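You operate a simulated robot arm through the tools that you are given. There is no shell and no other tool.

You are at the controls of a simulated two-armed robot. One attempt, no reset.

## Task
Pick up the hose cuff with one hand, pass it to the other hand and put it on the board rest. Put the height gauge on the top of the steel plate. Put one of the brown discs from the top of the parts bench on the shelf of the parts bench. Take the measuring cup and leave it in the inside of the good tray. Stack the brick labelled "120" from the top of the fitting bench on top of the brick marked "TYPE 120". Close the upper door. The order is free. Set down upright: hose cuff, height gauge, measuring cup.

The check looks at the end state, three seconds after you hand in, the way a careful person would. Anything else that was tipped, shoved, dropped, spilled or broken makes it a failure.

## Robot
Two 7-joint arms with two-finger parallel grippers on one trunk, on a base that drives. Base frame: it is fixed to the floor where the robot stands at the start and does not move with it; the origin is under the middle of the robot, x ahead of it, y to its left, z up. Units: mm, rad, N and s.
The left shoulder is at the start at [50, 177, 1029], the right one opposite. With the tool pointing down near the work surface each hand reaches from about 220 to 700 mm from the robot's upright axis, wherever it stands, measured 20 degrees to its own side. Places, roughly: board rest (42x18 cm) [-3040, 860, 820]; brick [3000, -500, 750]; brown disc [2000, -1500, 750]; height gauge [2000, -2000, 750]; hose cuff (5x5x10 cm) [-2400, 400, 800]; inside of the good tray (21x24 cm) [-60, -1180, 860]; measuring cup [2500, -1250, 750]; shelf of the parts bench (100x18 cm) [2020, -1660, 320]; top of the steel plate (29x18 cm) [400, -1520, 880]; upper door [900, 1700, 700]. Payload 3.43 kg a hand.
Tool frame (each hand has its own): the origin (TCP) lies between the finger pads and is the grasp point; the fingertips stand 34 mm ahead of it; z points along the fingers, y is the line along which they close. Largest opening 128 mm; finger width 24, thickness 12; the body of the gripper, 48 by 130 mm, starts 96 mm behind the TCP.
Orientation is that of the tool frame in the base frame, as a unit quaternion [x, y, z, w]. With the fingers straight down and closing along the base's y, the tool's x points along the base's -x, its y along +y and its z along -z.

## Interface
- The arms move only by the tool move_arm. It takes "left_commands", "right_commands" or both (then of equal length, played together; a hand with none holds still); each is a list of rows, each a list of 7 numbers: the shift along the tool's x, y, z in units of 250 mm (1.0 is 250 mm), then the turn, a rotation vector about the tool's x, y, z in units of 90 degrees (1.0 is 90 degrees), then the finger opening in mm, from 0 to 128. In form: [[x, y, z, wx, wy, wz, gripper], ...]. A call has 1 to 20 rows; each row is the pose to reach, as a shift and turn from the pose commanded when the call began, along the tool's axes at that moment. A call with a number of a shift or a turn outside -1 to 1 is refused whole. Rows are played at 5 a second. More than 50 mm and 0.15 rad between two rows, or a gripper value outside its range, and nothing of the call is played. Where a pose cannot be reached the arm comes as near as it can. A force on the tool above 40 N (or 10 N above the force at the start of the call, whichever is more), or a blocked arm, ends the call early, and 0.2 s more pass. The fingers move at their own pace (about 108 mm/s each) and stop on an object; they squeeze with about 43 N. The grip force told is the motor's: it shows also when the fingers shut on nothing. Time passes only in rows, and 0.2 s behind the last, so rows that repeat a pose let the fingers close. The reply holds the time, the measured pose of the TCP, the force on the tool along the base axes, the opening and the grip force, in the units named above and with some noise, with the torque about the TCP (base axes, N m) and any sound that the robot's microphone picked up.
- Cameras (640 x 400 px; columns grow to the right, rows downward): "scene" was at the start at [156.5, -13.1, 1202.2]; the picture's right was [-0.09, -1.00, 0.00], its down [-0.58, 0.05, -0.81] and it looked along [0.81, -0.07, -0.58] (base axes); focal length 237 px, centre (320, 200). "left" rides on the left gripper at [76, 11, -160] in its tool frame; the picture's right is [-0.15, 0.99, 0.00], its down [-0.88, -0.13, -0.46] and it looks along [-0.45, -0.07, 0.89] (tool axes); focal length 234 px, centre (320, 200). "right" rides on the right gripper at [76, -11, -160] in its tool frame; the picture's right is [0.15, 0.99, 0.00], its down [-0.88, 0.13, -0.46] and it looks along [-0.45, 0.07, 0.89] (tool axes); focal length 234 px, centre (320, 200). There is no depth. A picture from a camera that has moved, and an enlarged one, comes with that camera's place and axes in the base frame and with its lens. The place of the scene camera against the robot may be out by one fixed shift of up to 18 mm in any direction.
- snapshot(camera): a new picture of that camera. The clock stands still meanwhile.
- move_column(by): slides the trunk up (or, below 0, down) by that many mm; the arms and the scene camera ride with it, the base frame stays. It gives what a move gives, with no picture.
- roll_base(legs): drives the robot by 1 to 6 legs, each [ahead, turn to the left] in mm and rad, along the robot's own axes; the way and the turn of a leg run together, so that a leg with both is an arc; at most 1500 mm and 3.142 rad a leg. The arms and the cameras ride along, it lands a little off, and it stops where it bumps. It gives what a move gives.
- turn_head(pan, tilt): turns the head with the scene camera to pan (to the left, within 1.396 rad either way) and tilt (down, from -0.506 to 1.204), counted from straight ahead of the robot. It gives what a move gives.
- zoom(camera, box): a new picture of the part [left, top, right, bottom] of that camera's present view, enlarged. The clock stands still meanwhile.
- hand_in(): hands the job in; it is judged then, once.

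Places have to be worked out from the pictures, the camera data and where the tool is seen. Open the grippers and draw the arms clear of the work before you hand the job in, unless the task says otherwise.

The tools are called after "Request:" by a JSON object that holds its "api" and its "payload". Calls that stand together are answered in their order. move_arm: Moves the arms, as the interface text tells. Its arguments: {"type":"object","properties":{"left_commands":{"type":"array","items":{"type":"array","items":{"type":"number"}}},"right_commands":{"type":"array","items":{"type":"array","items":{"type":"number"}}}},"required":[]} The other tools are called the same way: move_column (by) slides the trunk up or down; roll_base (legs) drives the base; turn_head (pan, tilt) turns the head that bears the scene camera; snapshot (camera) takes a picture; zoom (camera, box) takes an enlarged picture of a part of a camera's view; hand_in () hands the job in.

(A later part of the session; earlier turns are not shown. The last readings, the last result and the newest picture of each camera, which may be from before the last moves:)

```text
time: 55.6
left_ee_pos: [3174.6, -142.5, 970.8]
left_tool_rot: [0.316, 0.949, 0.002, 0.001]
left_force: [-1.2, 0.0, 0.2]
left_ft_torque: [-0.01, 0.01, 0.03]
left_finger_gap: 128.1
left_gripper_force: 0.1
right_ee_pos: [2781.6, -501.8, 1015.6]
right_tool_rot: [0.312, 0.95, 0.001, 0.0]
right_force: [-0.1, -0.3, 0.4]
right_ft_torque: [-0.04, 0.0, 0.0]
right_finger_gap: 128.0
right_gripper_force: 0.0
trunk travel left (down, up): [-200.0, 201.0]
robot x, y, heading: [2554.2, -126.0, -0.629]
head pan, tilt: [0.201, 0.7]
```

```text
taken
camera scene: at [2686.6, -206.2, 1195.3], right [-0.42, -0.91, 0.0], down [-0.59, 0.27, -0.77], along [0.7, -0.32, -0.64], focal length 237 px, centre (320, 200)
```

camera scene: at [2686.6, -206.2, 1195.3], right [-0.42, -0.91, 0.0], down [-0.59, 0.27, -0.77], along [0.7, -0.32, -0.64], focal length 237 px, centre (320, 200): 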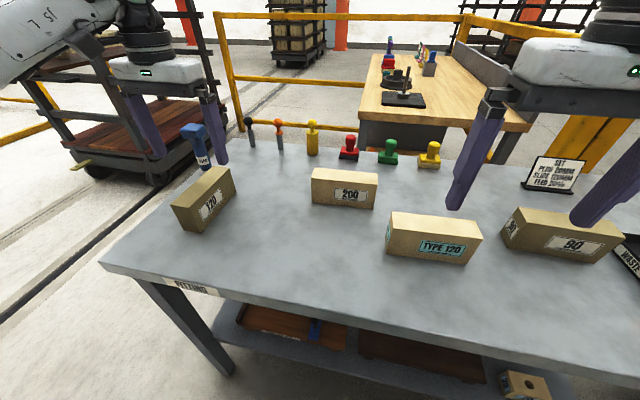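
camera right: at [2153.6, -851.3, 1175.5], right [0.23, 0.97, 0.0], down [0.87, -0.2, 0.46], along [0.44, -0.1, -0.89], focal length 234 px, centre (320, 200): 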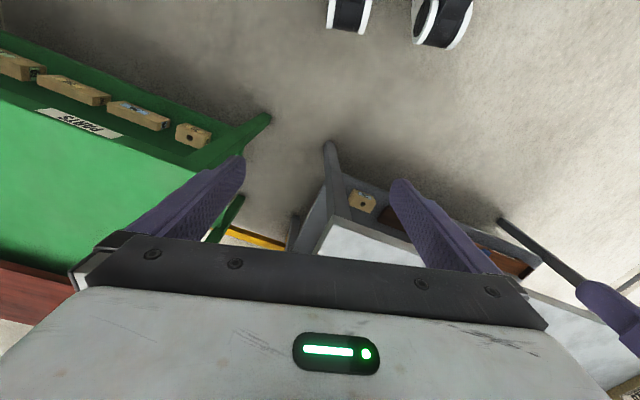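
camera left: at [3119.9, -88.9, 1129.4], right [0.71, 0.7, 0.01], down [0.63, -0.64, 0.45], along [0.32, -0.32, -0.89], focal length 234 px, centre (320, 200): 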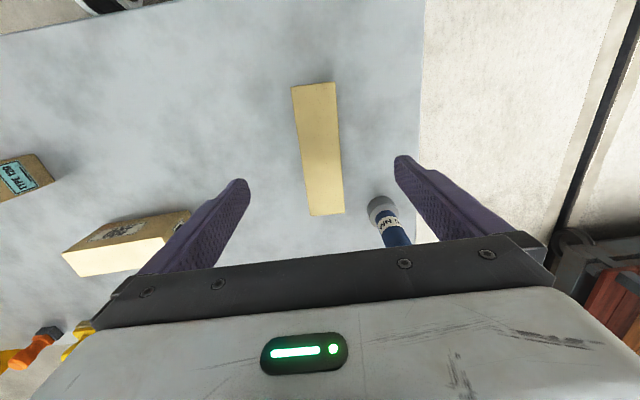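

The left hand is centred over the "120" brick (brick centre confirmed at (3174,-142)); the NM tool clears. I lower to z≈847, close and lift a little.

Request:
{"api": "move_arm", "payload": {"left_commands": [[0, 0, 0.16, 0, 0, 0.023, 128], [0, 0, 0.32, 0, 0, 0.023, 128], [0, 0, 0.44, 0, 0, 0.023, 128], [0, 0, 0.495, 0, 0, 0.023, 128], [0, 0, 0.495, 0, 0, 0.023, 30], [0, 0, 0.495, 0, 0, 0.023, 30], [0, 0, 0.495, 0, 0, 0.023, 30], [0, 0, 0.495, 0, 0, 0.023, 30]]}}

Request:
{"api": "snapshot", "payload": {"camera": "left"}}

```text
time: 57.5
left_ee_pos: [3174.8, -141.1, 846.9]
left_tool_rot: [0.334, 0.943, 0.004, 0.0]
left_force: [1.2, -0.3, -0.3]
left_ft_torque: [-0.26, -0.2, 0.11]
left_finger_gap: 44.9
left_gripper_force: 22.1
right_ee_pos: [2781.2, -501.0, 1016.6]
right_tool_rot: [0.313, 0.95, -0.001, 0.0]
right_force: [-0.5, 1.3, -1.1]
right_ft_torque: [-0.02, -0.01, -0.02]
right_finger_gap: 128.0
right_gripper_force: 0.1
trunk travel left (down, up): [-200.0, 201.0]
robot x, y, heading: [2553.9, -126.4, -0.625]
head pan, tilt: [0.201, 0.7]
```

```text
taken
camera left: at [3122.2, -85.9, 1005.4], right [0.74, 0.68, 0.01], down [0.6, -0.66, 0.45], along [0.31, -0.33, -0.89], focal length 234 px, centre (320, 200)
```

left: 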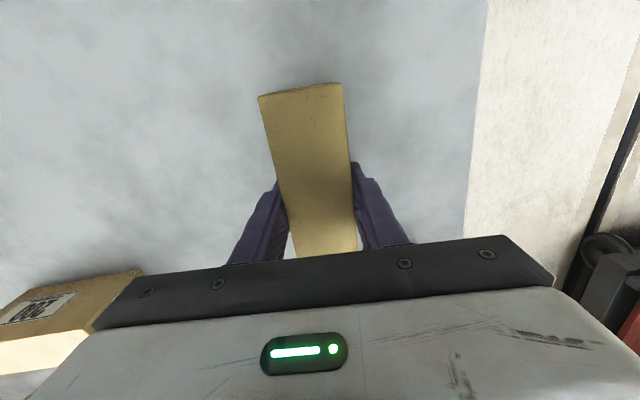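

Brick gripped (44.9 mm). I lift it while the right hand moves out of the way to the right, then swing halfway toward "TYPE 120" while turning the brick.

Request:
{"api": "move_arm", "payload": {"left_commands": [[0, 0, -0.1, 0, 0, 0, 30], [0, 0, -0.25, 0, 0, 0, 30], [0, 0, -0.4, 0, 0, 0, 30], [0, 0, -0.55, 0, 0, 0, 30], [0, 0, -0.6, 0, 0, 0, 30], [0, 0, -0.6, 0, 0, 0, 30], [0, -0.16, -0.6, 0, 0, 0.08, 30], [0, -0.32, -0.6, 0, 0, 0.16, 30], [0, -0.48, -0.6, 0, 0, 0.24, 30], [0, -0.64, -0.6, 0, 0, 0.32, 30], [0, -0.8, -0.6, 0, 0, 0.4, 30], [0, -0.96, -0.6, 0, 0, 0.475, 30]], "right_commands": [[0.06, -0.16, -0.05, 0, 0, 0, 128], [0.12, -0.32, -0.1, 0, 0, 0, 128], [0.19, -0.49, -0.15, 0, 0, 0, 128], [0.26, -0.66, -0.2, 0, 0, 0, 128], [0.33, -0.83, -0.25, 0, 0, 0, 128], [0.4, -1.0, -0.3, 0, 0, 0, 128], [0.4, -1.0, -0.3, 0, 0, 0, 128], [0.4, -1.0, -0.3, 0, 0, 0, 128], [0.4, -1.0, -0.3, 0, 0, 0, 128], [0.4, -1.0, -0.3, 0, 0, 0, 128], [0.4, -1.0, -0.3, 0, 0, 0, 128], [0.4, -1.0, -0.3, 0, 0, 0, 128]]}}

Request:
{"api": "snapshot", "payload": {"camera": "scene"}}

Request:
{"api": "snapshot", "payload": {"camera": "left"}}

```text
time: 60.0
left_ee_pos: [3023.2, -329.5, 997.3]
left_tool_rot: [0.655, 0.756, 0.003, -0.002]
left_force: [-0.7, 0.5, -4.6]
left_ft_torque: [0.01, -0.01, -0.01]
left_finger_gap: 45.2
left_gripper_force: 22.0
right_ee_pos: [2588.0, -650.4, 1078.8]
right_tool_rot: [0.312, 0.95, 0.0, 0.001]
right_force: [-0.3, 0.9, 0.6]
right_ft_torque: [0.03, 0.05, -0.01]
right_finger_gap: 127.9
right_gripper_force: 0.1
right hand out of reach, approached as far as the arm can: row 6, 7, 8, 9, 10, 11, 12
trunk travel left (down, up): [-200.0, 201.0]
robot x, y, heading: [2552.7, -122.5, -0.63]
head pan, tilt: [0.201, 0.7]
```

```text
taken
camera scene: at [2686.7, -206.8, 1195.2], right [-0.42, -0.91, 0.0], down [-0.59, 0.27, -0.76], along [0.7, -0.32, -0.64], focal length 237 px, centre (320, 200)
```

scene: 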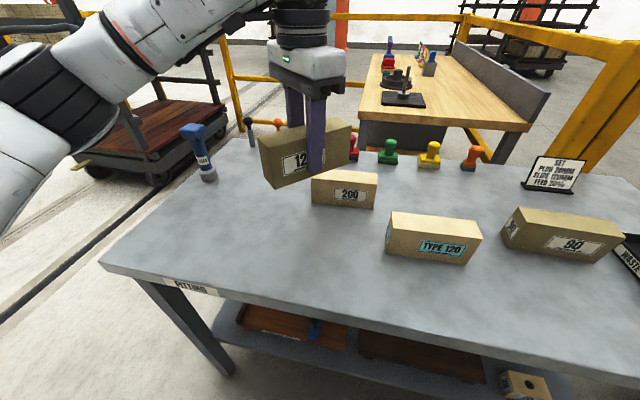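

```text
taken
camera left: at [3022.6, -254.3, 1155.7], right [1.0, 0.0, 0.0], down [0.0, -0.89, 0.45], along [0.0, -0.45, -0.89], focal length 234 px, centre (320, 200)
```

left: 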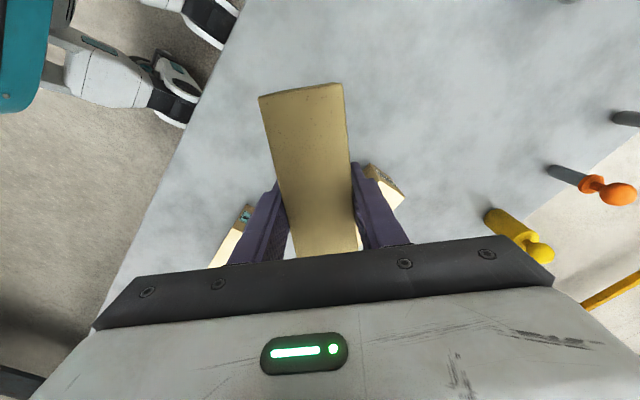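

The brick is held well. I continue the swing and rotation to bring it above "TYPE 120".

Request:
{"api": "move_arm", "payload": {"left_commands": [[-0.107, -0.117, 0, 0, 0, 0.079, 30], [-0.213, -0.234, 0, 0, 0, 0.158, 30], [-0.32, -0.352, 0, 0, 0, 0.237, 30], [-0.427, -0.469, 0, 0, 0, 0.315, 30], [-0.533, -0.586, 0, 0, 0, 0.394, 30], [-0.64, -0.703, 0, 0, 0, 0.473, 30], [-0.64, -0.703, 0, 0, 0, 0.473, 30]]}}

Request:
{"api": "snapshot", "payload": {"camera": "scene"}}

Request:
{"api": "snapshot", "payload": {"camera": "left"}}

Request:
{"api": "snapshot", "payload": {"camera": "right"}}

```text
time: 61.6
left_ee_pos: [2781.0, -389.9, 999.4]
left_tool_rot: [0.883, 0.469, 0.001, -0.002]
left_force: [1.2, -0.2, -4.7]
left_ft_torque: [-0.03, 0.04, -0.01]
left_finger_gap: 44.9
left_gripper_force: 22.2
left hand out of reach, approached as far as the arm can: row 2, 3, 4, 5, 6, 7
right_ee_pos: [2589.7, -649.4, 1080.2]
right_tool_rot: [0.312, 0.95, -0.001, -0.001]
right_force: [0.4, 0.7, 0.4]
right_ft_torque: [-0.04, 0.03, 0.02]
right_finger_gap: 127.7
right_gripper_force: 0.1
trunk travel left (down, up): [-200.0, 201.0]
robot x, y, heading: [2556.4, -124.2, -0.631]
head pan, tilt: [0.201, 0.7]
```

```text
taken
camera scene: at [2688.1, -205.6, 1195.1], right [-0.42, -0.91, 0.0], down [-0.59, 0.27, -0.76], along [0.69, -0.32, -0.65], focal length 237 px, centre (320, 200)
```

scene: 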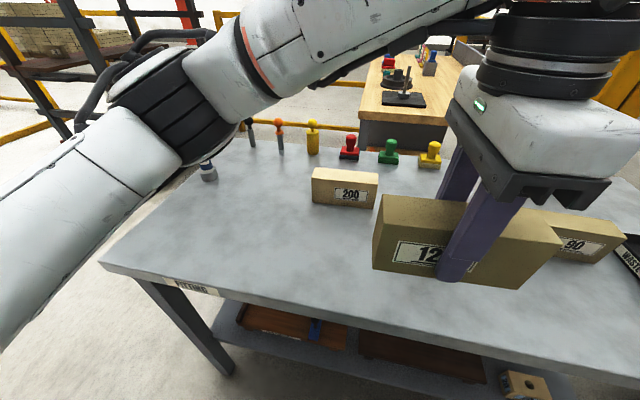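

```text
taken
camera left: at [2832.7, -334.4, 1156.7], right [0.74, -0.68, 0.0], down [-0.6, -0.66, 0.45], along [-0.31, -0.33, -0.89], focal length 234 px, centre (320, 200)
```

left: 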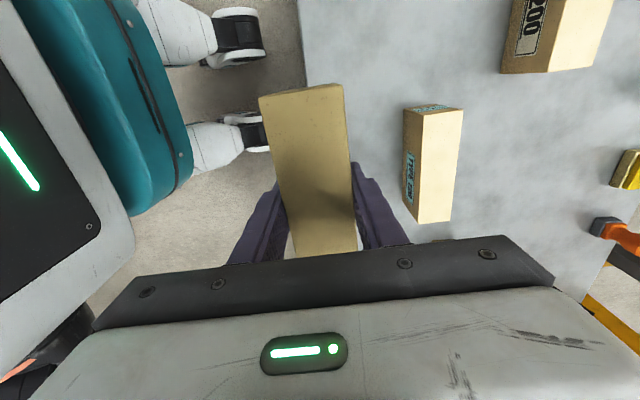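

```text
taken
camera right: at [2520.8, -611.9, 1239.4], right [0.47, 0.88, 0.0], down [0.79, -0.42, 0.46], along [0.4, -0.21, -0.89], focal length 234 px, centre (320, 200)
```

right: 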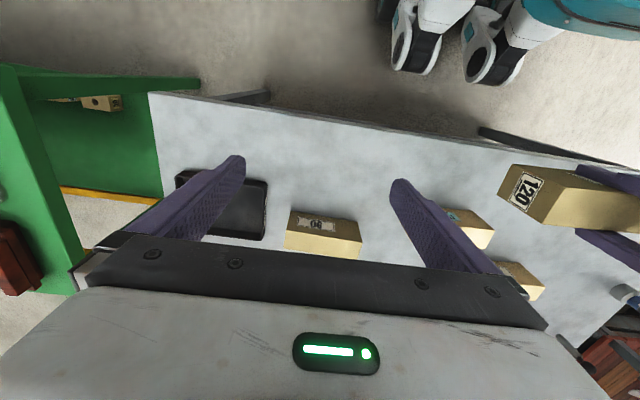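

Orientation reached but the left arm can't reach across with this twist. I rotate the base to the right by 0.6 rad so the target comes to the left hand's own side.

Request:
{"api": "roll_base", "payload": {"legs": [[0, -0.6]]}}

Request:
{"api": "snapshot", "payload": {"camera": "scene"}}

```text
time: 63.7
left_ee_pos: [2590.0, -472.9, 997.1]
left_tool_rot: [0.983, 0.186, 0.003, -0.001]
left_force: [0.1, -0.8, -4.6]
left_ft_torque: [-0.03, -0.05, -0.01]
left_finger_gap: 44.9
left_gripper_force: 22.2
right_ee_pos: [2284.9, -577.2, 1078.4]
right_tool_rot: [0.579, 0.815, 0.0, 0.0]
right_force: [-0.1, 0.4, 0.4]
right_ft_torque: [-0.02, -0.01, -0.01]
right_finger_gap: 127.9
right_gripper_force: 0.1
trunk travel left (down, up): [-200.0, 201.0]
robot x, y, heading: [2556.3, -121.4, -1.234]
head pan, tilt: [0.201, 0.7]
```

```text
taken
camera scene: at [2619.7, -268.6, 1195.3], right [-0.86, -0.51, 0.0], down [-0.33, 0.55, -0.76], along [0.39, -0.66, -0.64], focal length 237 px, centre (320, 200)
```

scene: 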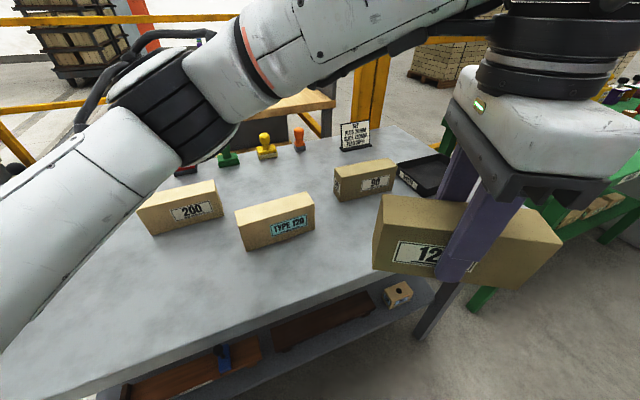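

Now the target lies on the left hand's side. I move the brick over "TYPE 120" with the back-rotation.

Request:
{"api": "move_arm", "payload": {"left_commands": [[0.142, 0.08, 0, 0, 0, -0.054, 30], [0.283, 0.161, 0, 0, 0, -0.108, 30], [0.425, 0.241, 0, 0, 0, -0.162, 30], [0.567, 0.321, 0, 0, 0, -0.217, 30], [0.709, 0.401, 0, 0, 0, -0.271, 30], [0.85, 0.482, 0, 0, 0, -0.325, 30], [0.992, 0.562, 0, 0, 0, -0.379, 30], [0.992, 0.562, 0, 0, 0, -0.379, 30]]}}

Request:
{"api": "snapshot", "payload": {"camera": "scene"}}

Request:
{"api": "snapshot", "payload": {"camera": "left"}}

Request:
{"api": "snapshot", "payload": {"camera": "right"}}

```text
time: 65.5
left_ee_pos: [2863.2, -502.1, 994.7]
left_tool_rot: [0.884, 0.468, 0.003, -0.001]
left_force: [0.2, 0.1, -5.9]
left_ft_torque: [0.03, 0.01, -0.06]
left_finger_gap: 44.9
left_gripper_force: 22.0
left hand out of reach, approached as far as the arm can: row 6, 7, 8
right_ee_pos: [2285.5, -577.7, 1078.2]
right_tool_rot: [0.579, 0.815, 0.001, 0.0]
right_force: [0.5, 0.6, -0.3]
right_ft_torque: [0.0, 0.0, -0.03]
right_finger_gap: 127.9
right_gripper_force: 0.2
trunk travel left (down, up): [-200.0, 201.0]
robot x, y, heading: [2554.3, -123.2, -1.226]
head pan, tilt: [0.201, 0.7]
```

```text
taken
camera scene: at [2620.1, -268.7, 1195.2], right [-0.86, -0.51, 0.0], down [-0.33, 0.55, -0.76], along [0.39, -0.66, -0.64], focal length 237 px, centre (320, 200)
```

scene: 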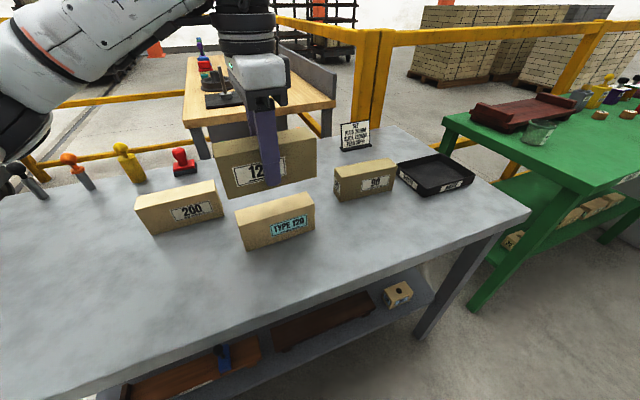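

```text
taken
camera left: at [2913.6, -446.4, 1152.9], right [0.74, -0.68, 0.0], down [-0.6, -0.66, 0.45], along [-0.3, -0.33, -0.89], focal length 234 px, centre (320, 200)
```

left: 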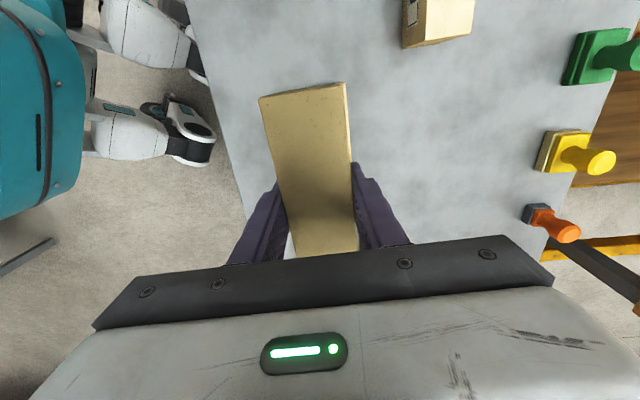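

```text
taken
camera right: at [2248.7, -508.4, 1238.9], right [0.89, 0.46, 0.0], down [0.41, -0.79, 0.46], along [0.21, -0.4, -0.89], focal length 234 px, centre (320, 200)
```

right: 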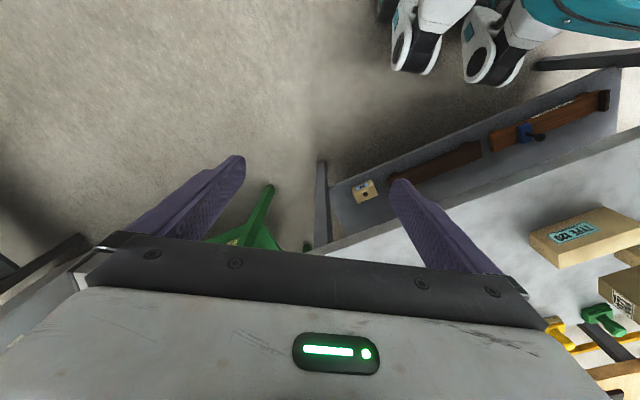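

TCP is 14 mm short of the target because of reach; I roll 40 mm ahead and then correct with the arm.

Request:
{"api": "roll_base", "payload": {"legs": [[40, 0]]}}

```text
time: 66.4
left_ee_pos: [2875.8, -539.9, 995.0]
left_tool_rot: [0.883, 0.469, 0.003, -0.001]
left_force: [0.6, -0.5, -5.8]
left_ft_torque: [0.01, 0.01, 0.06]
left_finger_gap: 44.9
left_gripper_force: 22.1
right_ee_pos: [2298.9, -615.0, 1079.9]
right_tool_rot: [0.578, 0.816, 0.0, 0.0]
right_force: [-1.1, 0.2, -0.9]
right_ft_torque: [0.03, 0.02, 0.02]
right_finger_gap: 128.2
right_gripper_force: 0.0
trunk travel left (down, up): [-200.0, 201.0]
robot x, y, heading: [2569.3, -160.5, -1.23]
head pan, tilt: [0.201, 0.7]
```

I correct by (-4,+27) mm and come down 45 mm to check alignment.

Request:
{"api": "move_arm", "payload": {"left_commands": [[0.04, -0.036, 0.06, 0, 0, 0, 30], [0.081, -0.073, 0.12, 0, 0, 0, 30], [0.081, -0.073, 0.18, 0, 0, 0, 30], [0.081, -0.073, 0.18, 0, 0, 0, 30]]}}

Request:
{"api": "zoom", "payload": {"camera": "scene", "box": [180, 100, 380, 260]}}

Request:
{"api": "snapshot", "payload": {"camera": "right"}}

```text
time: 67.4
left_ee_pos: [2873.1, -511.7, 949.5]
left_tool_rot: [0.884, 0.468, 0.003, 0.0]
left_force: [0.2, -1.1, -4.6]
left_ft_torque: [-0.04, -0.02, -0.03]
left_finger_gap: 45.0
left_gripper_force: 22.1
right_ee_pos: [2300.6, -613.8, 1079.3]
right_tool_rot: [0.579, 0.815, 0.001, 0.001]
right_force: [1.4, 0.4, 0.1]
right_ft_torque: [0.0, 0.01, -0.03]
right_finger_gap: 128.2
right_gripper_force: 0.0
trunk travel left (down, up): [-200.0, 201.0]
robot x, y, heading: [2567.9, -163.6, -1.229]
head pan, tilt: [0.201, 0.7]
```

```text
2.50 times, centred on (280, 180) of scene
camera zoom: at [2633.6, -306.3, 1195.2], right [-0.86, -0.52, 0.0], down [-0.33, 0.55, -0.76], along [0.39, -0.66, -0.64], focal length 593 px, centre (420, 250)
```

zoom: 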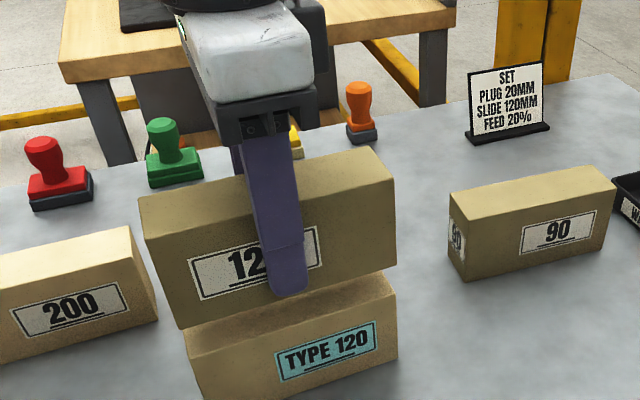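

```text
taken
camera right: at [2262.4, -546.2, 1239.0], right [0.89, 0.46, 0.0], down [0.41, -0.79, 0.46], along [0.21, -0.4, -0.89], focal length 234 px, centre (320, 200)
```

right: 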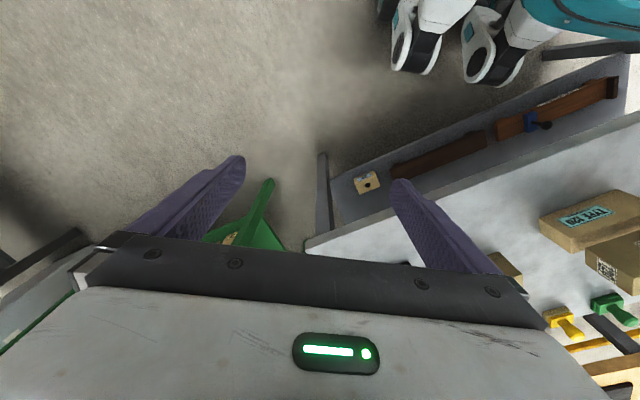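

Alignment looks good. I lower gently until contact.

Request:
{"api": "move_arm", "payload": {"left_commands": [[0, 0, 0.06, 0, 0, 0, 30], [0, 0, 0.1, 0, 0, 0, 30], [0, 0, 0.112, 0, 0, 0, 30], [0, 0, 0.112, 0, 0, 0, 30]]}}

Request:
{"api": "zoom", "payload": {"camera": "scene", "box": [180, 100, 380, 260]}}

```text
time: 68.4
left_ee_pos: [2874.1, -512.7, 923.0]
left_tool_rot: [0.884, 0.468, 0.003, 0.001]
left_force: [1.3, -0.4, -3.6]
left_ft_torque: [-0.04, 0.02, 0.0]
left_finger_gap: 44.8
left_gripper_force: 21.6
right_ee_pos: [2299.2, -615.0, 1079.9]
right_tool_rot: [0.579, 0.816, 0.001, -0.001]
right_force: [0.1, -0.1, -0.1]
right_ft_torque: [-0.03, -0.01, -0.03]
right_finger_gap: 128.2
right_gripper_force: 0.0
trunk travel left (down, up): [-200.0, 201.0]
robot x, y, heading: [2568.5, -161.3, -1.231]
head pan, tilt: [0.201, 0.7]
```

```text
2.50 times, centred on (280, 180) of scene
camera zoom: at [2633.6, -306.2, 1195.3], right [-0.86, -0.52, 0.0], down [-0.33, 0.55, -0.76], along [0.39, -0.66, -0.64], focal length 593 px, centre (420, 250)
```

zoom: 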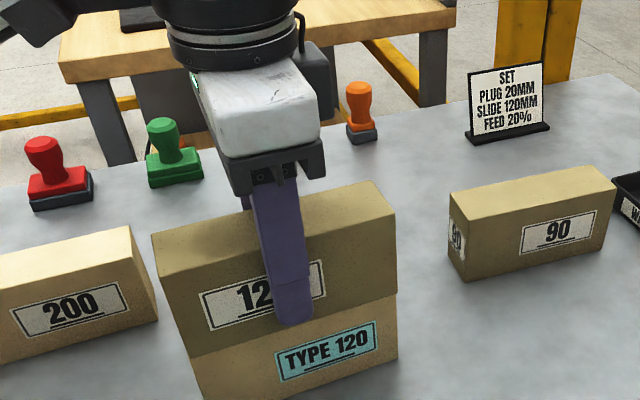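

Almost touching and flush. I lower in tiny steps until contact force shows.

Request:
{"api": "move_arm", "payload": {"left_commands": [[0, 0, 0.006, 0, 0, 0, 30], [0, 0, 0.012, 0, 0, 0, 30], [0, 0, 0.016, 0, 0, 0, 30]]}}

```text
time: 69.2
left_ee_pos: [2872.9, -512.0, 919.9]
left_tool_rot: [0.884, 0.468, 0.001, 0.002]
left_force: [2.4, 0.6, 21.3]
left_ft_torque: [0.3, 0.4, -0.18]
left_finger_gap: 44.8
left_gripper_force: 22.0
right_ee_pos: [2298.6, -613.4, 1079.4]
right_tool_rot: [0.579, 0.816, 0.0, 0.001]
right_force: [-0.1, -0.1, 0.1]
right_ft_torque: [0.0, 0.0, -0.03]
right_finger_gap: 127.8
right_gripper_force: 0.0
trunk travel left (down, up): [-200.0, 201.0]
robot x, y, heading: [2569.4, -160.8, -1.231]
head pan, tilt: [0.201, 0.7]
```

Contact (21 N). I ease off slightly, open, and rise straight up.

Request:
{"api": "move_arm", "payload": {"left_commands": [[0, 0, -0.006, 0, 0, 0, 30], [0, 0, -0.006, 0, 0, 0, 60], [0, 0, -0.006, 0, 0, 0, 80], [0, 0, -0.006, 0, 0, 0, 80], [0, 0, -0.1, 0, 0, 0, 80], [0, 0, -0.25, 0, 0, 0, 80], [0, 0, -0.42, 0, 0, 0, 80], [0, 0, -0.6, 0, 0, 0, 80], [0, 0, -0.6, 0, 0, 0, 80]]}}

Request:
{"api": "zoom", "payload": {"camera": "scene", "box": [180, 100, 380, 260]}}

Request:
{"api": "snapshot", "payload": {"camera": "left"}}

```text
time: 71.2
left_ee_pos: [2867.1, -510.6, 1067.8]
left_tool_rot: [0.883, 0.469, 0.002, 0.0]
left_force: [-0.5, 0.3, 0.1]
left_ft_torque: [0.0, 0.03, -0.02]
left_finger_gap: 80.0
left_gripper_force: 0.0
left hand out of reach, approached as far as the arm can: row 8, 9
right_ee_pos: [2299.8, -614.8, 1078.7]
right_tool_rot: [0.579, 0.815, 0.0, 0.0]
right_force: [0.3, 0.6, -0.2]
right_ft_torque: [-0.02, 0.03, 0.01]
right_finger_gap: 128.0
right_gripper_force: 0.1
trunk travel left (down, up): [-200.0, 201.0]
robot x, y, heading: [2564.7, -160.9, -1.229]
head pan, tilt: [0.201, 0.7]
```

```text
2.50 times, centred on (280, 180) of scene
camera zoom: at [2633.5, -306.0, 1195.3], right [-0.86, -0.52, 0.0], down [-0.33, 0.55, -0.76], along [0.39, -0.66, -0.64], focal length 593 px, centre (420, 250)
```

zoom: 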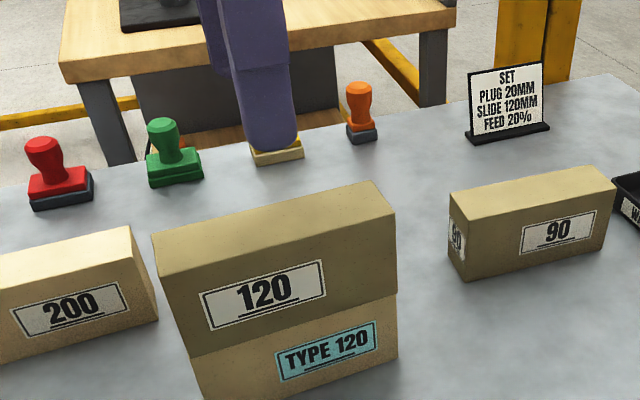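

```text
taken
camera left: at [2917.7, -454.2, 1225.8], right [0.74, -0.67, 0.0], down [-0.6, -0.66, 0.45], along [-0.3, -0.34, -0.89], focal length 234 px, centre (320, 200)
```

left: 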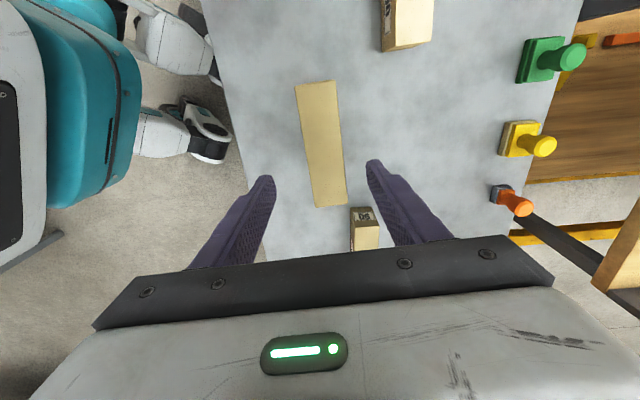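

The stack is clean. I bring the left hand back to a neutral carry pose before driving to the parts bench.

Request:
{"api": "move_arm", "payload": {"left_commands": [[0.025, -0.031, 0, 0, 0, -0.075, 128], [0.05, -0.063, 0, 0, 0, -0.15, 128], [0.075, -0.094, 0, 0, 0, -0.225, 128], [0.1, -0.125, 0, 0, 0, -0.3, 128], [0.125, -0.156, 0, 0, 0, -0.375, 128], [0.15, -0.188, 0, 0, 0, -0.45, 128], [0.175, -0.219, 0, 0, 0, -0.525, 128], [0.196, -0.25, 0, 0, 0, -0.596, 128], [0.196, -0.25, 0, 0, 0, -0.596, 128]]}}

Request:
{"api": "roll_base", "payload": {"legs": [[0, -1.44], [740, 0], [0, 0.75]]}}

Request:
{"api": "turn_head", "payload": {"pan": 0.6, "tilt": 0.4}}

Request:
{"api": "snapshot", "payload": {"camera": "scene"}}

Request:
{"api": "turn_head", "payload": {"pan": -0.3, "tilt": 0.4}}

Request:
{"api": "snapshot", "payload": {"camera": "scene"}}

```text
time: 73.2
left_ee_pos: [2845.2, -434.1, 1066.1]
left_tool_rot: [0.576, 0.817, 0.003, 0.001]
left_force: [0.7, 0.4, 0.0]
left_ft_torque: [0.0, -0.01, 0.01]
left_finger_gap: 128.2
left_gripper_force: 0.1
right_ee_pos: [2299.7, -614.8, 1079.5]
right_tool_rot: [0.579, 0.815, 0.001, 0.001]
right_force: [-0.6, 0.7, 0.2]
right_ft_torque: [0.0, 0.02, 0.01]
right_finger_gap: 127.7
right_gripper_force: 0.0
trunk travel left (down, up): [-200.0, 201.0]
robot x, y, heading: [2568.3, -163.6, -1.23]
head pan, tilt: [0.201, 0.7]
```

```text
time: 82.7
left_ee_pos: [1919.9, -870.0, 1064.8]
left_tool_rot: [0.838, 0.546, 0.001, 0.002]
left_force: [-0.7, -0.5, 0.2]
left_ft_torque: [0.03, 0.01, 0.0]
left_finger_gap: 128.2
left_gripper_force: 0.1
right_ee_pos: [1397.7, -627.6, 1079.0]
right_tool_rot: [0.838, 0.545, 0.0, 0.001]
right_force: [-0.7, 0.2, -0.2]
right_ft_torque: [-0.03, 0.01, 0.06]
right_finger_gap: 128.1
right_gripper_force: 0.1
trunk travel left (down, up): [-200.0, 201.0]
robot x, y, heading: [1902.8, -476.8, -1.977]
head pan, tilt: [0.201, 0.7]
```

```text
time: 83.5
left_ee_pos: [1917.9, -869.5, 1066.5]
left_tool_rot: [0.838, 0.546, 0.001, 0.002]
left_force: [0.4, -0.6, -0.1]
left_ft_torque: [0.0, -0.03, 0.01]
left_finger_gap: 128.0
left_gripper_force: 0.0
right_ee_pos: [1398.3, -626.6, 1079.4]
right_tool_rot: [0.838, 0.546, 0.001, 0.0]
right_force: [0.1, -0.1, -0.2]
right_ft_torque: [0.02, -0.03, 0.04]
right_finger_gap: 128.0
right_gripper_force: 0.1
trunk travel left (down, up): [-200.0, 201.0]
robot x, y, heading: [1902.7, -478.0, -1.987]
head pan, tilt: [0.6, 0.4]
```

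```text
taken
camera scene: at [1890.5, -640.7, 1222.1], right [-0.98, -0.19, 0.0], down [-0.07, 0.38, -0.92], along [0.17, -0.91, -0.39], focal length 237 px, centre (320, 200)
```

scene: 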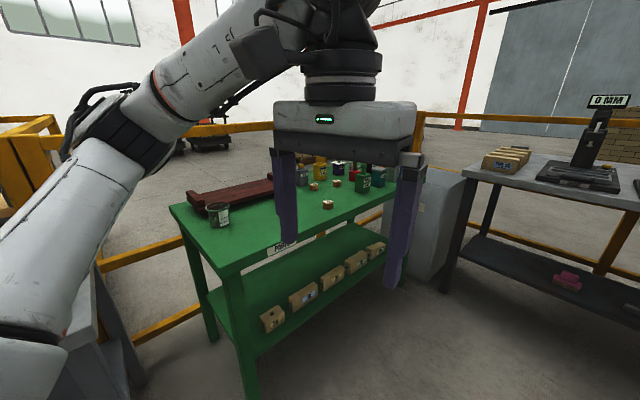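

```text
time: 84.8
left_ee_pos: [1917.5, -869.0, 1065.4]
left_tool_rot: [0.838, 0.546, 0.001, 0.003]
left_force: [0.0, -0.3, -0.5]
left_ft_torque: [-0.02, -0.01, 0.01]
left_finger_gap: 128.2
left_gripper_force: 0.1
right_ee_pos: [1398.2, -627.2, 1079.2]
right_tool_rot: [0.838, 0.545, 0.0, 0.0]
right_force: [0.5, -0.1, -0.2]
right_ft_torque: [-0.03, 0.0, 0.02]
right_finger_gap: 128.3
right_gripper_force: 0.0
trunk travel left (down, up): [-200.0, 201.0]
robot x, y, heading: [1902.7, -483.8, -1.984]
head pan, tilt: [-0.3, 0.4]
```

```text
taken
camera scene: at [1812.8, -619.7, 1222.2], right [-0.76, 0.65, 0.0], down [0.25, 0.29, -0.92], along [-0.6, -0.7, -0.39], focal length 237 px, centre (320, 200)
```

scene: 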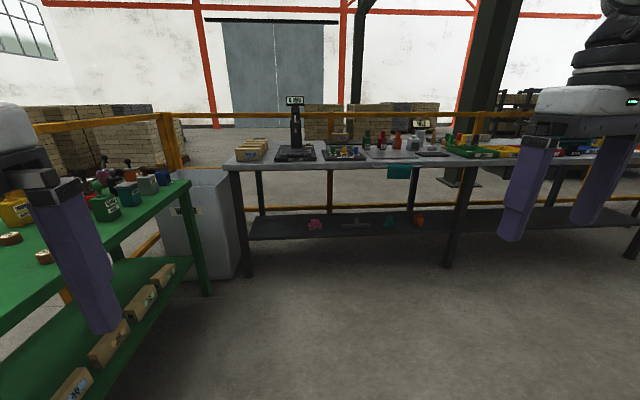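

The parts bench (green) is ahead with discs, cup and other items. I drive to stand in front of it, facing it.

Request:
{"api": "roll_base", "payload": {"legs": [[0, 0.05], [700, 0], [0, 1.3]]}}

Request:
{"api": "turn_head", "payload": {"pan": 0.0, "tilt": 0.65}}

Request:
{"api": "snapshot", "payload": {"camera": "scene"}}

Request:
{"api": "snapshot", "payload": {"camera": "left"}}

Request:
{"api": "snapshot", "payload": {"camera": "right"}}

```text
time: 92.2
left_ee_pos: [2031.7, -1204.5, 1065.3]
left_tool_rot: [0.32, 0.947, 0.003, 0.001]
left_force: [0.8, 0.4, -0.6]
left_ft_torque: [0.0, -0.01, 0.01]
left_finger_gap: 128.1
left_gripper_force: 0.1
right_ee_pos: [1672.2, -1653.2, 1080.1]
right_tool_rot: [0.321, 0.947, 0.001, 0.0]
right_force: [0.0, -0.5, 0.9]
right_ft_torque: [-0.04, 0.01, -0.01]
right_finger_gap: 127.9
right_gripper_force: 0.0
trunk travel left (down, up): [-200.0, 201.0]
robot x, y, heading: [1647.9, -1131.0, -0.651]
head pan, tilt: [-0.3, 0.4]
```

```text
time: 93.0
left_ee_pos: [2031.1, -1203.7, 1066.3]
left_tool_rot: [0.319, 0.948, 0.003, 0.001]
left_force: [-0.9, 0.4, 0.8]
left_ft_torque: [-0.01, 0.0, -0.03]
left_finger_gap: 127.7
left_gripper_force: 0.1
right_ee_pos: [1673.0, -1652.9, 1080.5]
right_tool_rot: [0.322, 0.947, 0.001, 0.001]
right_force: [-0.1, -0.5, 0.3]
right_ft_torque: [0.0, 0.01, -0.03]
right_finger_gap: 128.1
right_gripper_force: 0.0
trunk travel left (down, up): [-200.0, 201.0]
robot x, y, heading: [1647.9, -1125.7, -0.651]
head pan, tilt: [0.0, 0.649]
```

```text
taken
camera scene: at [1773.3, -1227.8, 1199.7], right [-0.61, -0.8, 0.0], down [-0.48, 0.37, -0.8], along [0.63, -0.48, -0.6], focal length 237 px, centre (320, 200)
```

scene: 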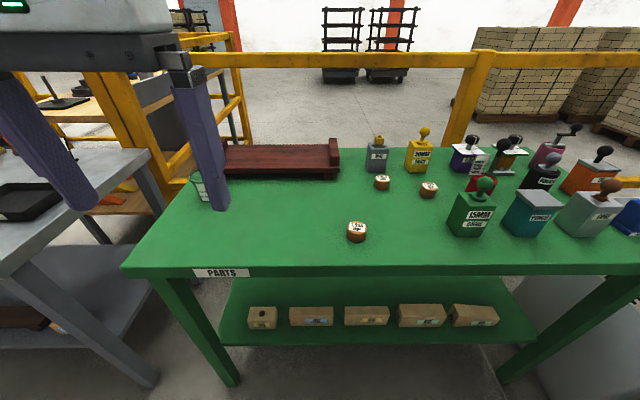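

```text
taken
camera left: at [1976.7, -1149.9, 1223.9], right [0.72, 0.7, 0.01], down [0.62, -0.64, 0.45], along [0.32, -0.32, -0.89], focal length 234 px, centre (320, 200)
```

left: 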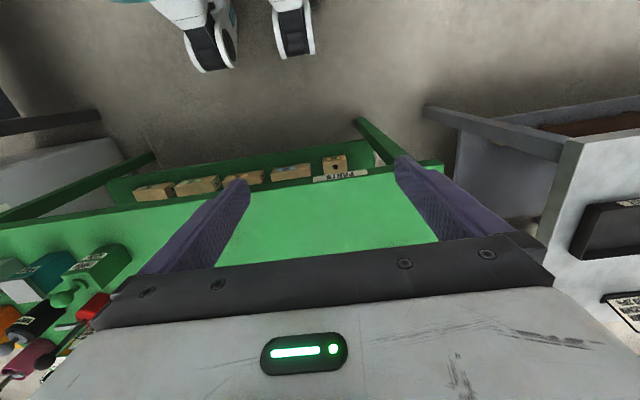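

```text
taken
camera right: at [1604.6, -1615.0, 1238.9], right [0.49, 0.87, 0.0], down [0.78, -0.43, 0.46], along [0.4, -0.22, -0.89], focal length 234 px, centre (320, 200)
```

right: 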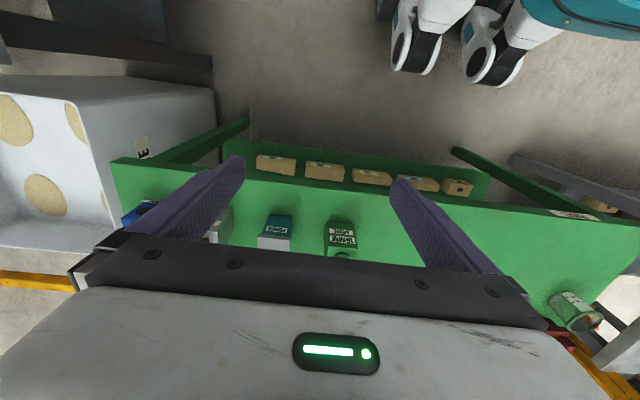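

I zoom in to identify the objects and the shelf layout.

Request:
{"api": "zoom", "payload": {"camera": "scene", "box": [330, 120, 490, 250]}}

Request:
{"api": "zoom", "payload": {"camera": "scene", "box": [440, 110, 640, 250]}}

Request:
{"api": "zoom", "payload": {"camera": "scene", "box": [180, 250, 380, 380]}}

Request:
{"api": "zoom", "payload": {"camera": "scene", "box": [380, 250, 580, 380]}}

Request:
{"api": "zoom", "payload": {"camera": "scene", "box": [140, 120, 360, 280]}}

Request:
{"api": "zoom", "payload": {"camera": "right", "box": [200, 120, 520, 320]}}

```text
3.08 times, centred on (410, 185) of scene
camera zoom: at [1773.3, -1227.8, 1199.7], right [-0.61, -0.8, 0.0], down [-0.48, 0.37, -0.8], along [0.63, -0.48, -0.6], focal length 730 px, centre (43, 246)
```

zoom: 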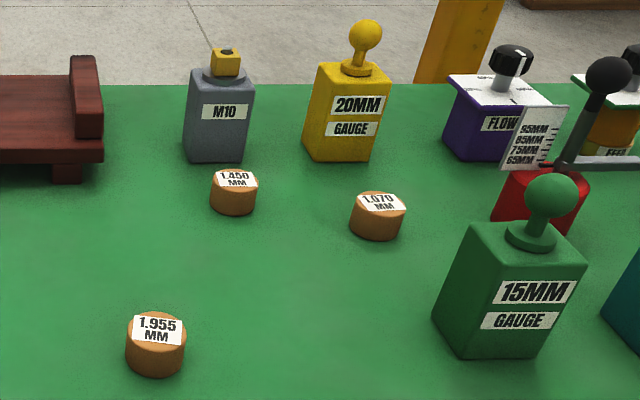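

```text
2.86 times, centred on (540, 180) of scene
camera zoom: at [1773.3, -1227.8, 1199.7], right [-0.61, -0.8, 0.0], down [-0.48, 0.37, -0.8], along [0.63, -0.48, -0.6], focal length 678 px, centre (-309, 257)
```

zoom: 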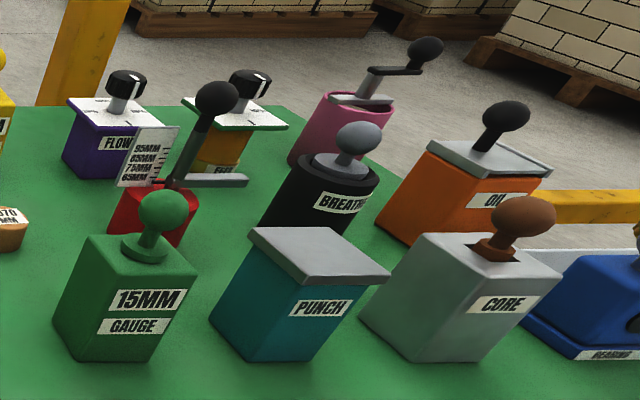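

```text
3.08 times, centred on (280, 315) of scene
camera zoom: at [1773.3, -1227.8, 1199.7], right [-0.61, -0.8, 0.0], down [-0.48, 0.37, -0.8], along [0.63, -0.48, -0.6], focal length 730 px, centre (443, -154)
```

zoom: 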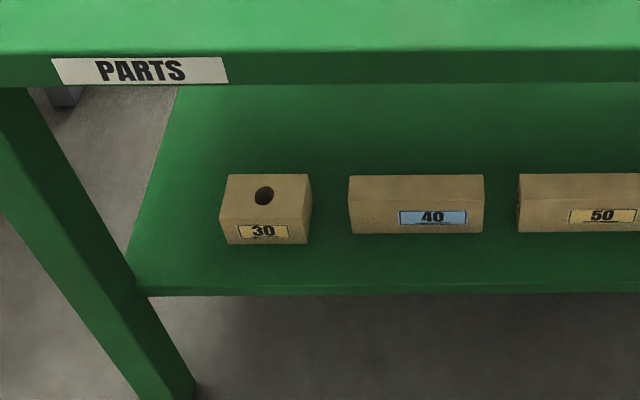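

```text
3.08 times, centred on (480, 315) of scene
camera zoom: at [1773.3, -1227.8, 1199.7], right [-0.61, -0.8, 0.0], down [-0.48, 0.37, -0.8], along [0.63, -0.48, -0.6], focal length 730 px, centre (-172, -154)
```

zoom: 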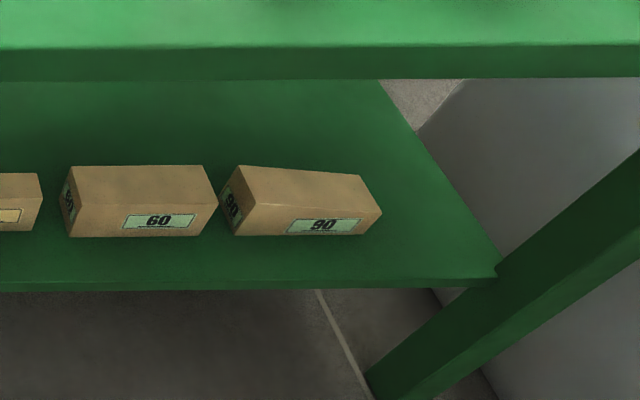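

```text
2.50 times, centred on (250, 200) of scene
camera zoom: at [1773.3, -1227.8, 1199.7], right [-0.61, -0.8, 0.0], down [-0.48, 0.37, -0.8], along [0.63, -0.48, -0.6], focal length 593 px, centre (495, 200)
```

zoom: 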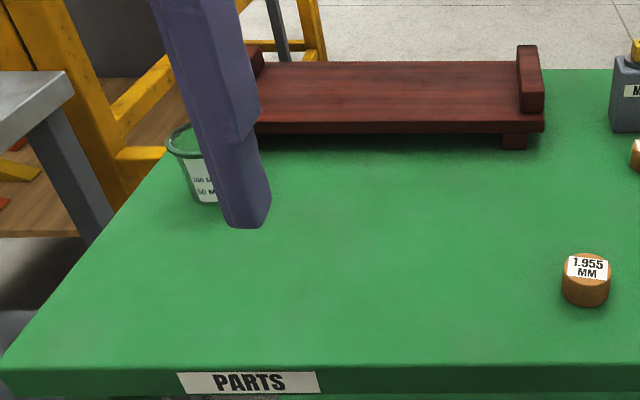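

```text
2.00 times, centred on (360, 220) of right
camera zoom: at [1604.6, -1615.0, 1238.9], right [0.49, 0.87, 0.0], down [0.78, -0.43, 0.46], along [0.4, -0.22, -0.89], focal length 468 px, centre (240, 160)
```

zoom: 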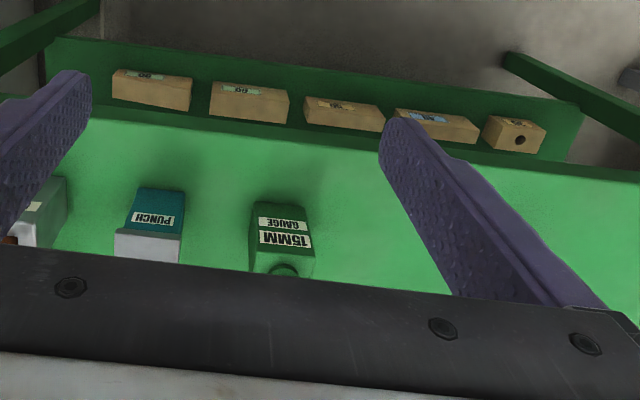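

Bench top z≈803 and shelf z≈320 by triangulation between the hand cameras. The height gauge is the red-based one with the mm scale. I'll take the disc "1.955" with the right hand; first move the right hand over toward it for a close look.

Request:
{"api": "move_arm", "payload": {"right_commands": [[-0.07, 0.16, 0, 0, 0, 0, 128], [-0.14, 0.33, 0, 0, 0, 0, 128], [-0.22, 0.5, 0, 0, 0, 0, 128], [-0.3, 0.67, 0, 0, 0, 0, 128], [-0.37, 0.83, 0, 0, 0, 0, 128], [-0.4, 1.0, 0, 0, 0, 0, 128], [-0.4, 1.0, 0, 0, 0, 0, 128]]}}

Request:
{"api": "snapshot", "payload": {"camera": "right"}}

Request:
{"api": "snapshot", "payload": {"camera": "scene"}}

```text
time: 94.6
left_ee_pos: [2031.8, -1202.9, 1065.1]
left_tool_rot: [0.321, 0.947, 0.002, 0.001]
left_force: [0.2, 0.1, -0.2]
left_ft_torque: [-0.02, -0.01, -0.03]
left_finger_gap: 128.0
left_gripper_force: 0.0
right_ee_pos: [1905.6, -1516.4, 1078.8]
right_tool_rot: [0.322, 0.947, 0.001, 0.0]
right_force: [-0.7, 1.1, -0.9]
right_ft_torque: [0.01, 0.0, 0.01]
right_finger_gap: 128.2
right_gripper_force: 0.0
trunk travel left (down, up): [-200.0, 201.0]
robot x, y, heading: [1648.0, -1128.8, -0.649]
head pan, tilt: [0.0, 0.649]
```

```text
taken
camera right: at [1836.9, -1478.6, 1239.0], right [0.49, 0.87, 0.0], down [0.78, -0.43, 0.46], along [0.4, -0.22, -0.89], focal length 234 px, centre (320, 200)
```

right: 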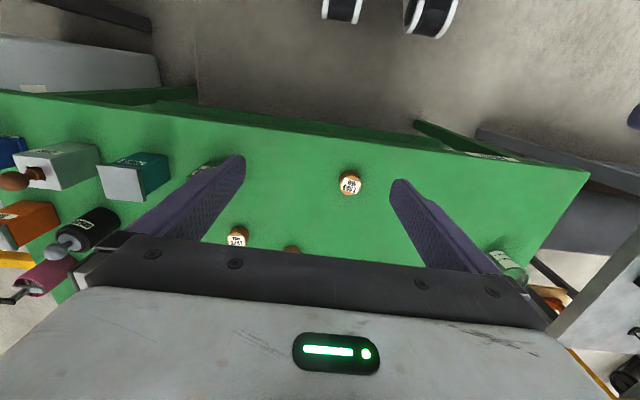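

```text
taken
camera scene: at [1773.3, -1227.8, 1199.7], right [-0.61, -0.8, 0.0], down [-0.48, 0.37, -0.8], along [0.63, -0.48, -0.6], focal length 237 px, centre (320, 200)
```

scene: 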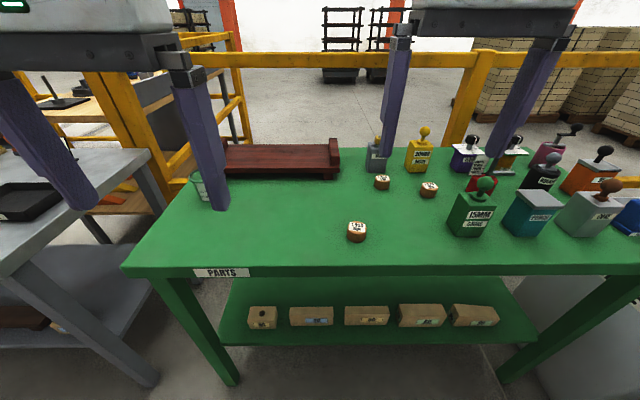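

I zoom in on the disc with the right camera.

Request:
{"api": "zoom", "payload": {"camera": "right", "box": [310, 150, 390, 210]}}

Request:
{"api": "zoom", "payload": {"camera": "right", "box": [180, 130, 620, 290]}}

```text
6.67 times, centred on (350, 180) of right
camera zoom: at [1836.9, -1478.6, 1239.0], right [0.49, 0.87, 0.0], down [0.78, -0.43, 0.46], along [0.4, -0.22, -0.89], focal length 1561 px, centre (120, 333)
```

zoom: 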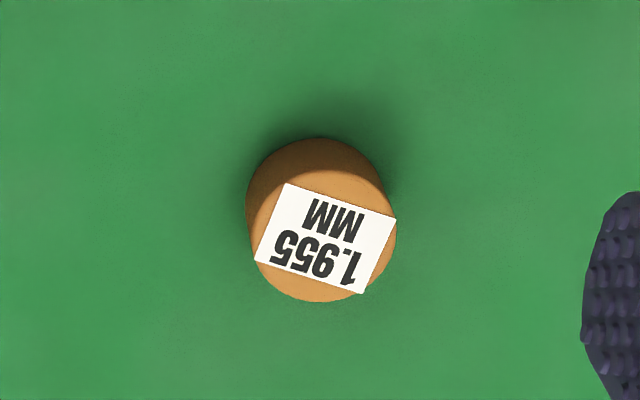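

```text
1.45 times, centred on (400, 210) of right
camera zoom: at [1836.9, -1478.6, 1239.0], right [0.49, 0.87, 0.0], down [0.78, -0.43, 0.46], along [0.4, -0.22, -0.89], focal length 341 px, centre (204, 186)
```

zoom: 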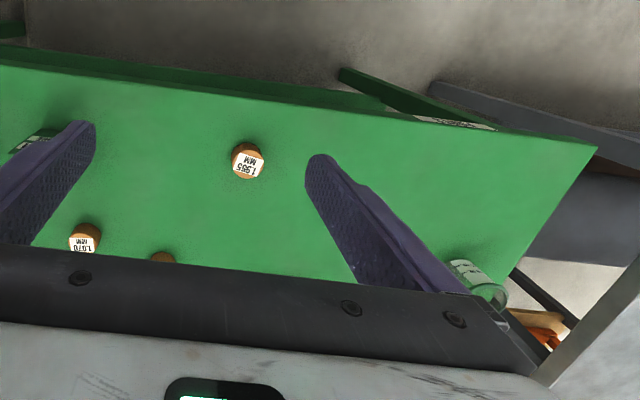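

Disc centre ≈(2024,-1513), ~41 mm diameter, ~25 mm tall. Because the shelf must be entered from the front, I grasp the disc with the hand tilted 45° forward; first go to a pre-grasp pose.

Request:
{"api": "move_arm", "payload": {"right_commands": [[-0.008, 0.043, 0.1, 0, -0.071, 0, 100], [-0.016, 0.085, 0.2, 0, -0.143, 0, 100], [-0.025, 0.128, 0.3, 0, -0.214, 0, 100], [-0.033, 0.17, 0.4, 0, -0.286, 0, 80], [-0.041, 0.213, 0.5, 0, -0.357, 0, 80], [-0.05, 0.255, 0.61, 0, -0.428, 0, 80], [-0.058, 0.298, 0.721, 0, -0.5, 0, 80], [-0.058, 0.298, 0.721, 0, -0.5, 0, 80]]}}

Request:
{"api": "snapshot", "payload": {"camera": "right"}}

Request:
{"api": "snapshot", "payload": {"camera": "scene"}}

```text
time: 96.4
left_ee_pos: [2031.4, -1204.0, 1066.1]
left_tool_rot: [0.32, 0.947, 0.002, 0.001]
left_force: [-0.8, 0.5, 0.2]
left_ft_torque: [-0.02, -0.01, -0.03]
left_finger_gap: 128.2
left_gripper_force: 0.0
right_ee_pos: [1960.3, -1462.8, 902.0]
right_tool_rot: [0.297, 0.875, -0.122, 0.364]
right_force: [0.2, 0.4, -0.9]
right_ft_torque: [0.01, -0.01, 0.01]
right_finger_gap: 80.1
right_gripper_force: 0.0
trunk travel left (down, up): [-200.0, 201.0]
robot x, y, heading: [1648.3, -1129.5, -0.65]
head pan, tilt: [0.0, 0.649]
```

```text
taken
camera right: at [1820.7, -1370.1, 960.0], right [0.52, 0.85, -0.1], down [0.32, -0.08, 0.95], along [0.79, -0.52, -0.31], focal length 234 px, centre (320, 200)
```

right: 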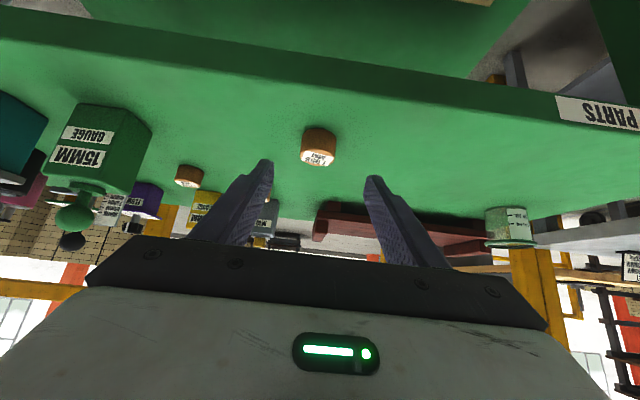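

```text
taken
camera scene: at [1773.4, -1227.8, 1199.7], right [-0.61, -0.8, 0.0], down [-0.48, 0.37, -0.8], along [0.63, -0.48, -0.6], focal length 237 px, centre (320, 200)
```

scene: 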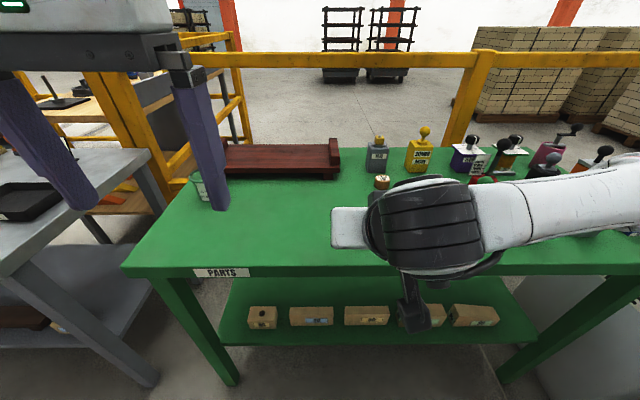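

The disc is centred between the fingers. I advance along the tool axis onto it and close.

Request:
{"api": "move_arm", "payload": {"right_commands": [[0, -0.002, 0.1, 0, 0, 0, 80], [0, -0.004, 0.2, 0, 0, 0, 80], [0, -0.005, 0.3, 0, 0, 0, 80], [0, -0.005, 0.352, 0, 0, 0, 80], [0, -0.005, 0.352, 0, 0, 0, 80]]}}

Request:
{"api": "snapshot", "payload": {"camera": "right"}}

```text
time: 97.6
left_ee_pos: [2030.2, -1203.4, 1065.8]
left_tool_rot: [0.319, 0.948, 0.002, 0.0]
left_force: [-0.5, 0.3, 0.6]
left_ft_torque: [0.0, -0.01, 0.0]
left_finger_gap: 127.9
left_gripper_force: 0.1
right_ee_pos: [2010.0, -1504.7, 835.1]
right_tool_rot: [0.297, 0.875, -0.122, 0.362]
right_force: [-0.6, -0.3, 0.6]
right_ft_torque: [-0.02, -0.01, -0.02]
right_finger_gap: 79.9
right_gripper_force: 0.0
trunk travel left (down, up): [-200.0, 201.0]
robot x, y, heading: [1651.8, -1127.1, -0.649]
head pan, tilt: [0.0, 0.649]
```

```text
taken
camera right: at [1868.8, -1411.6, 894.7], right [0.52, 0.85, -0.1], down [0.32, -0.08, 0.95], along [0.79, -0.52, -0.31], focal length 234 px, centre (320, 200)
```

right: 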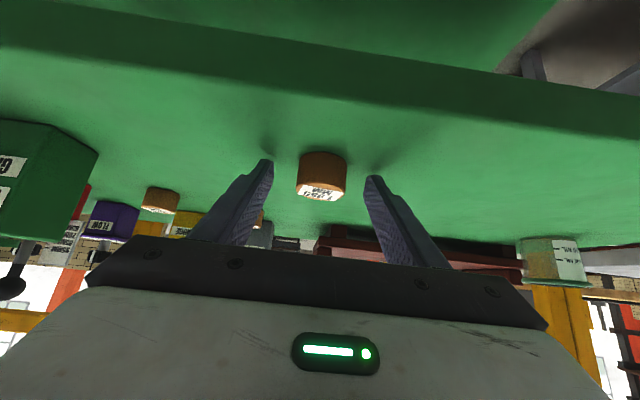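

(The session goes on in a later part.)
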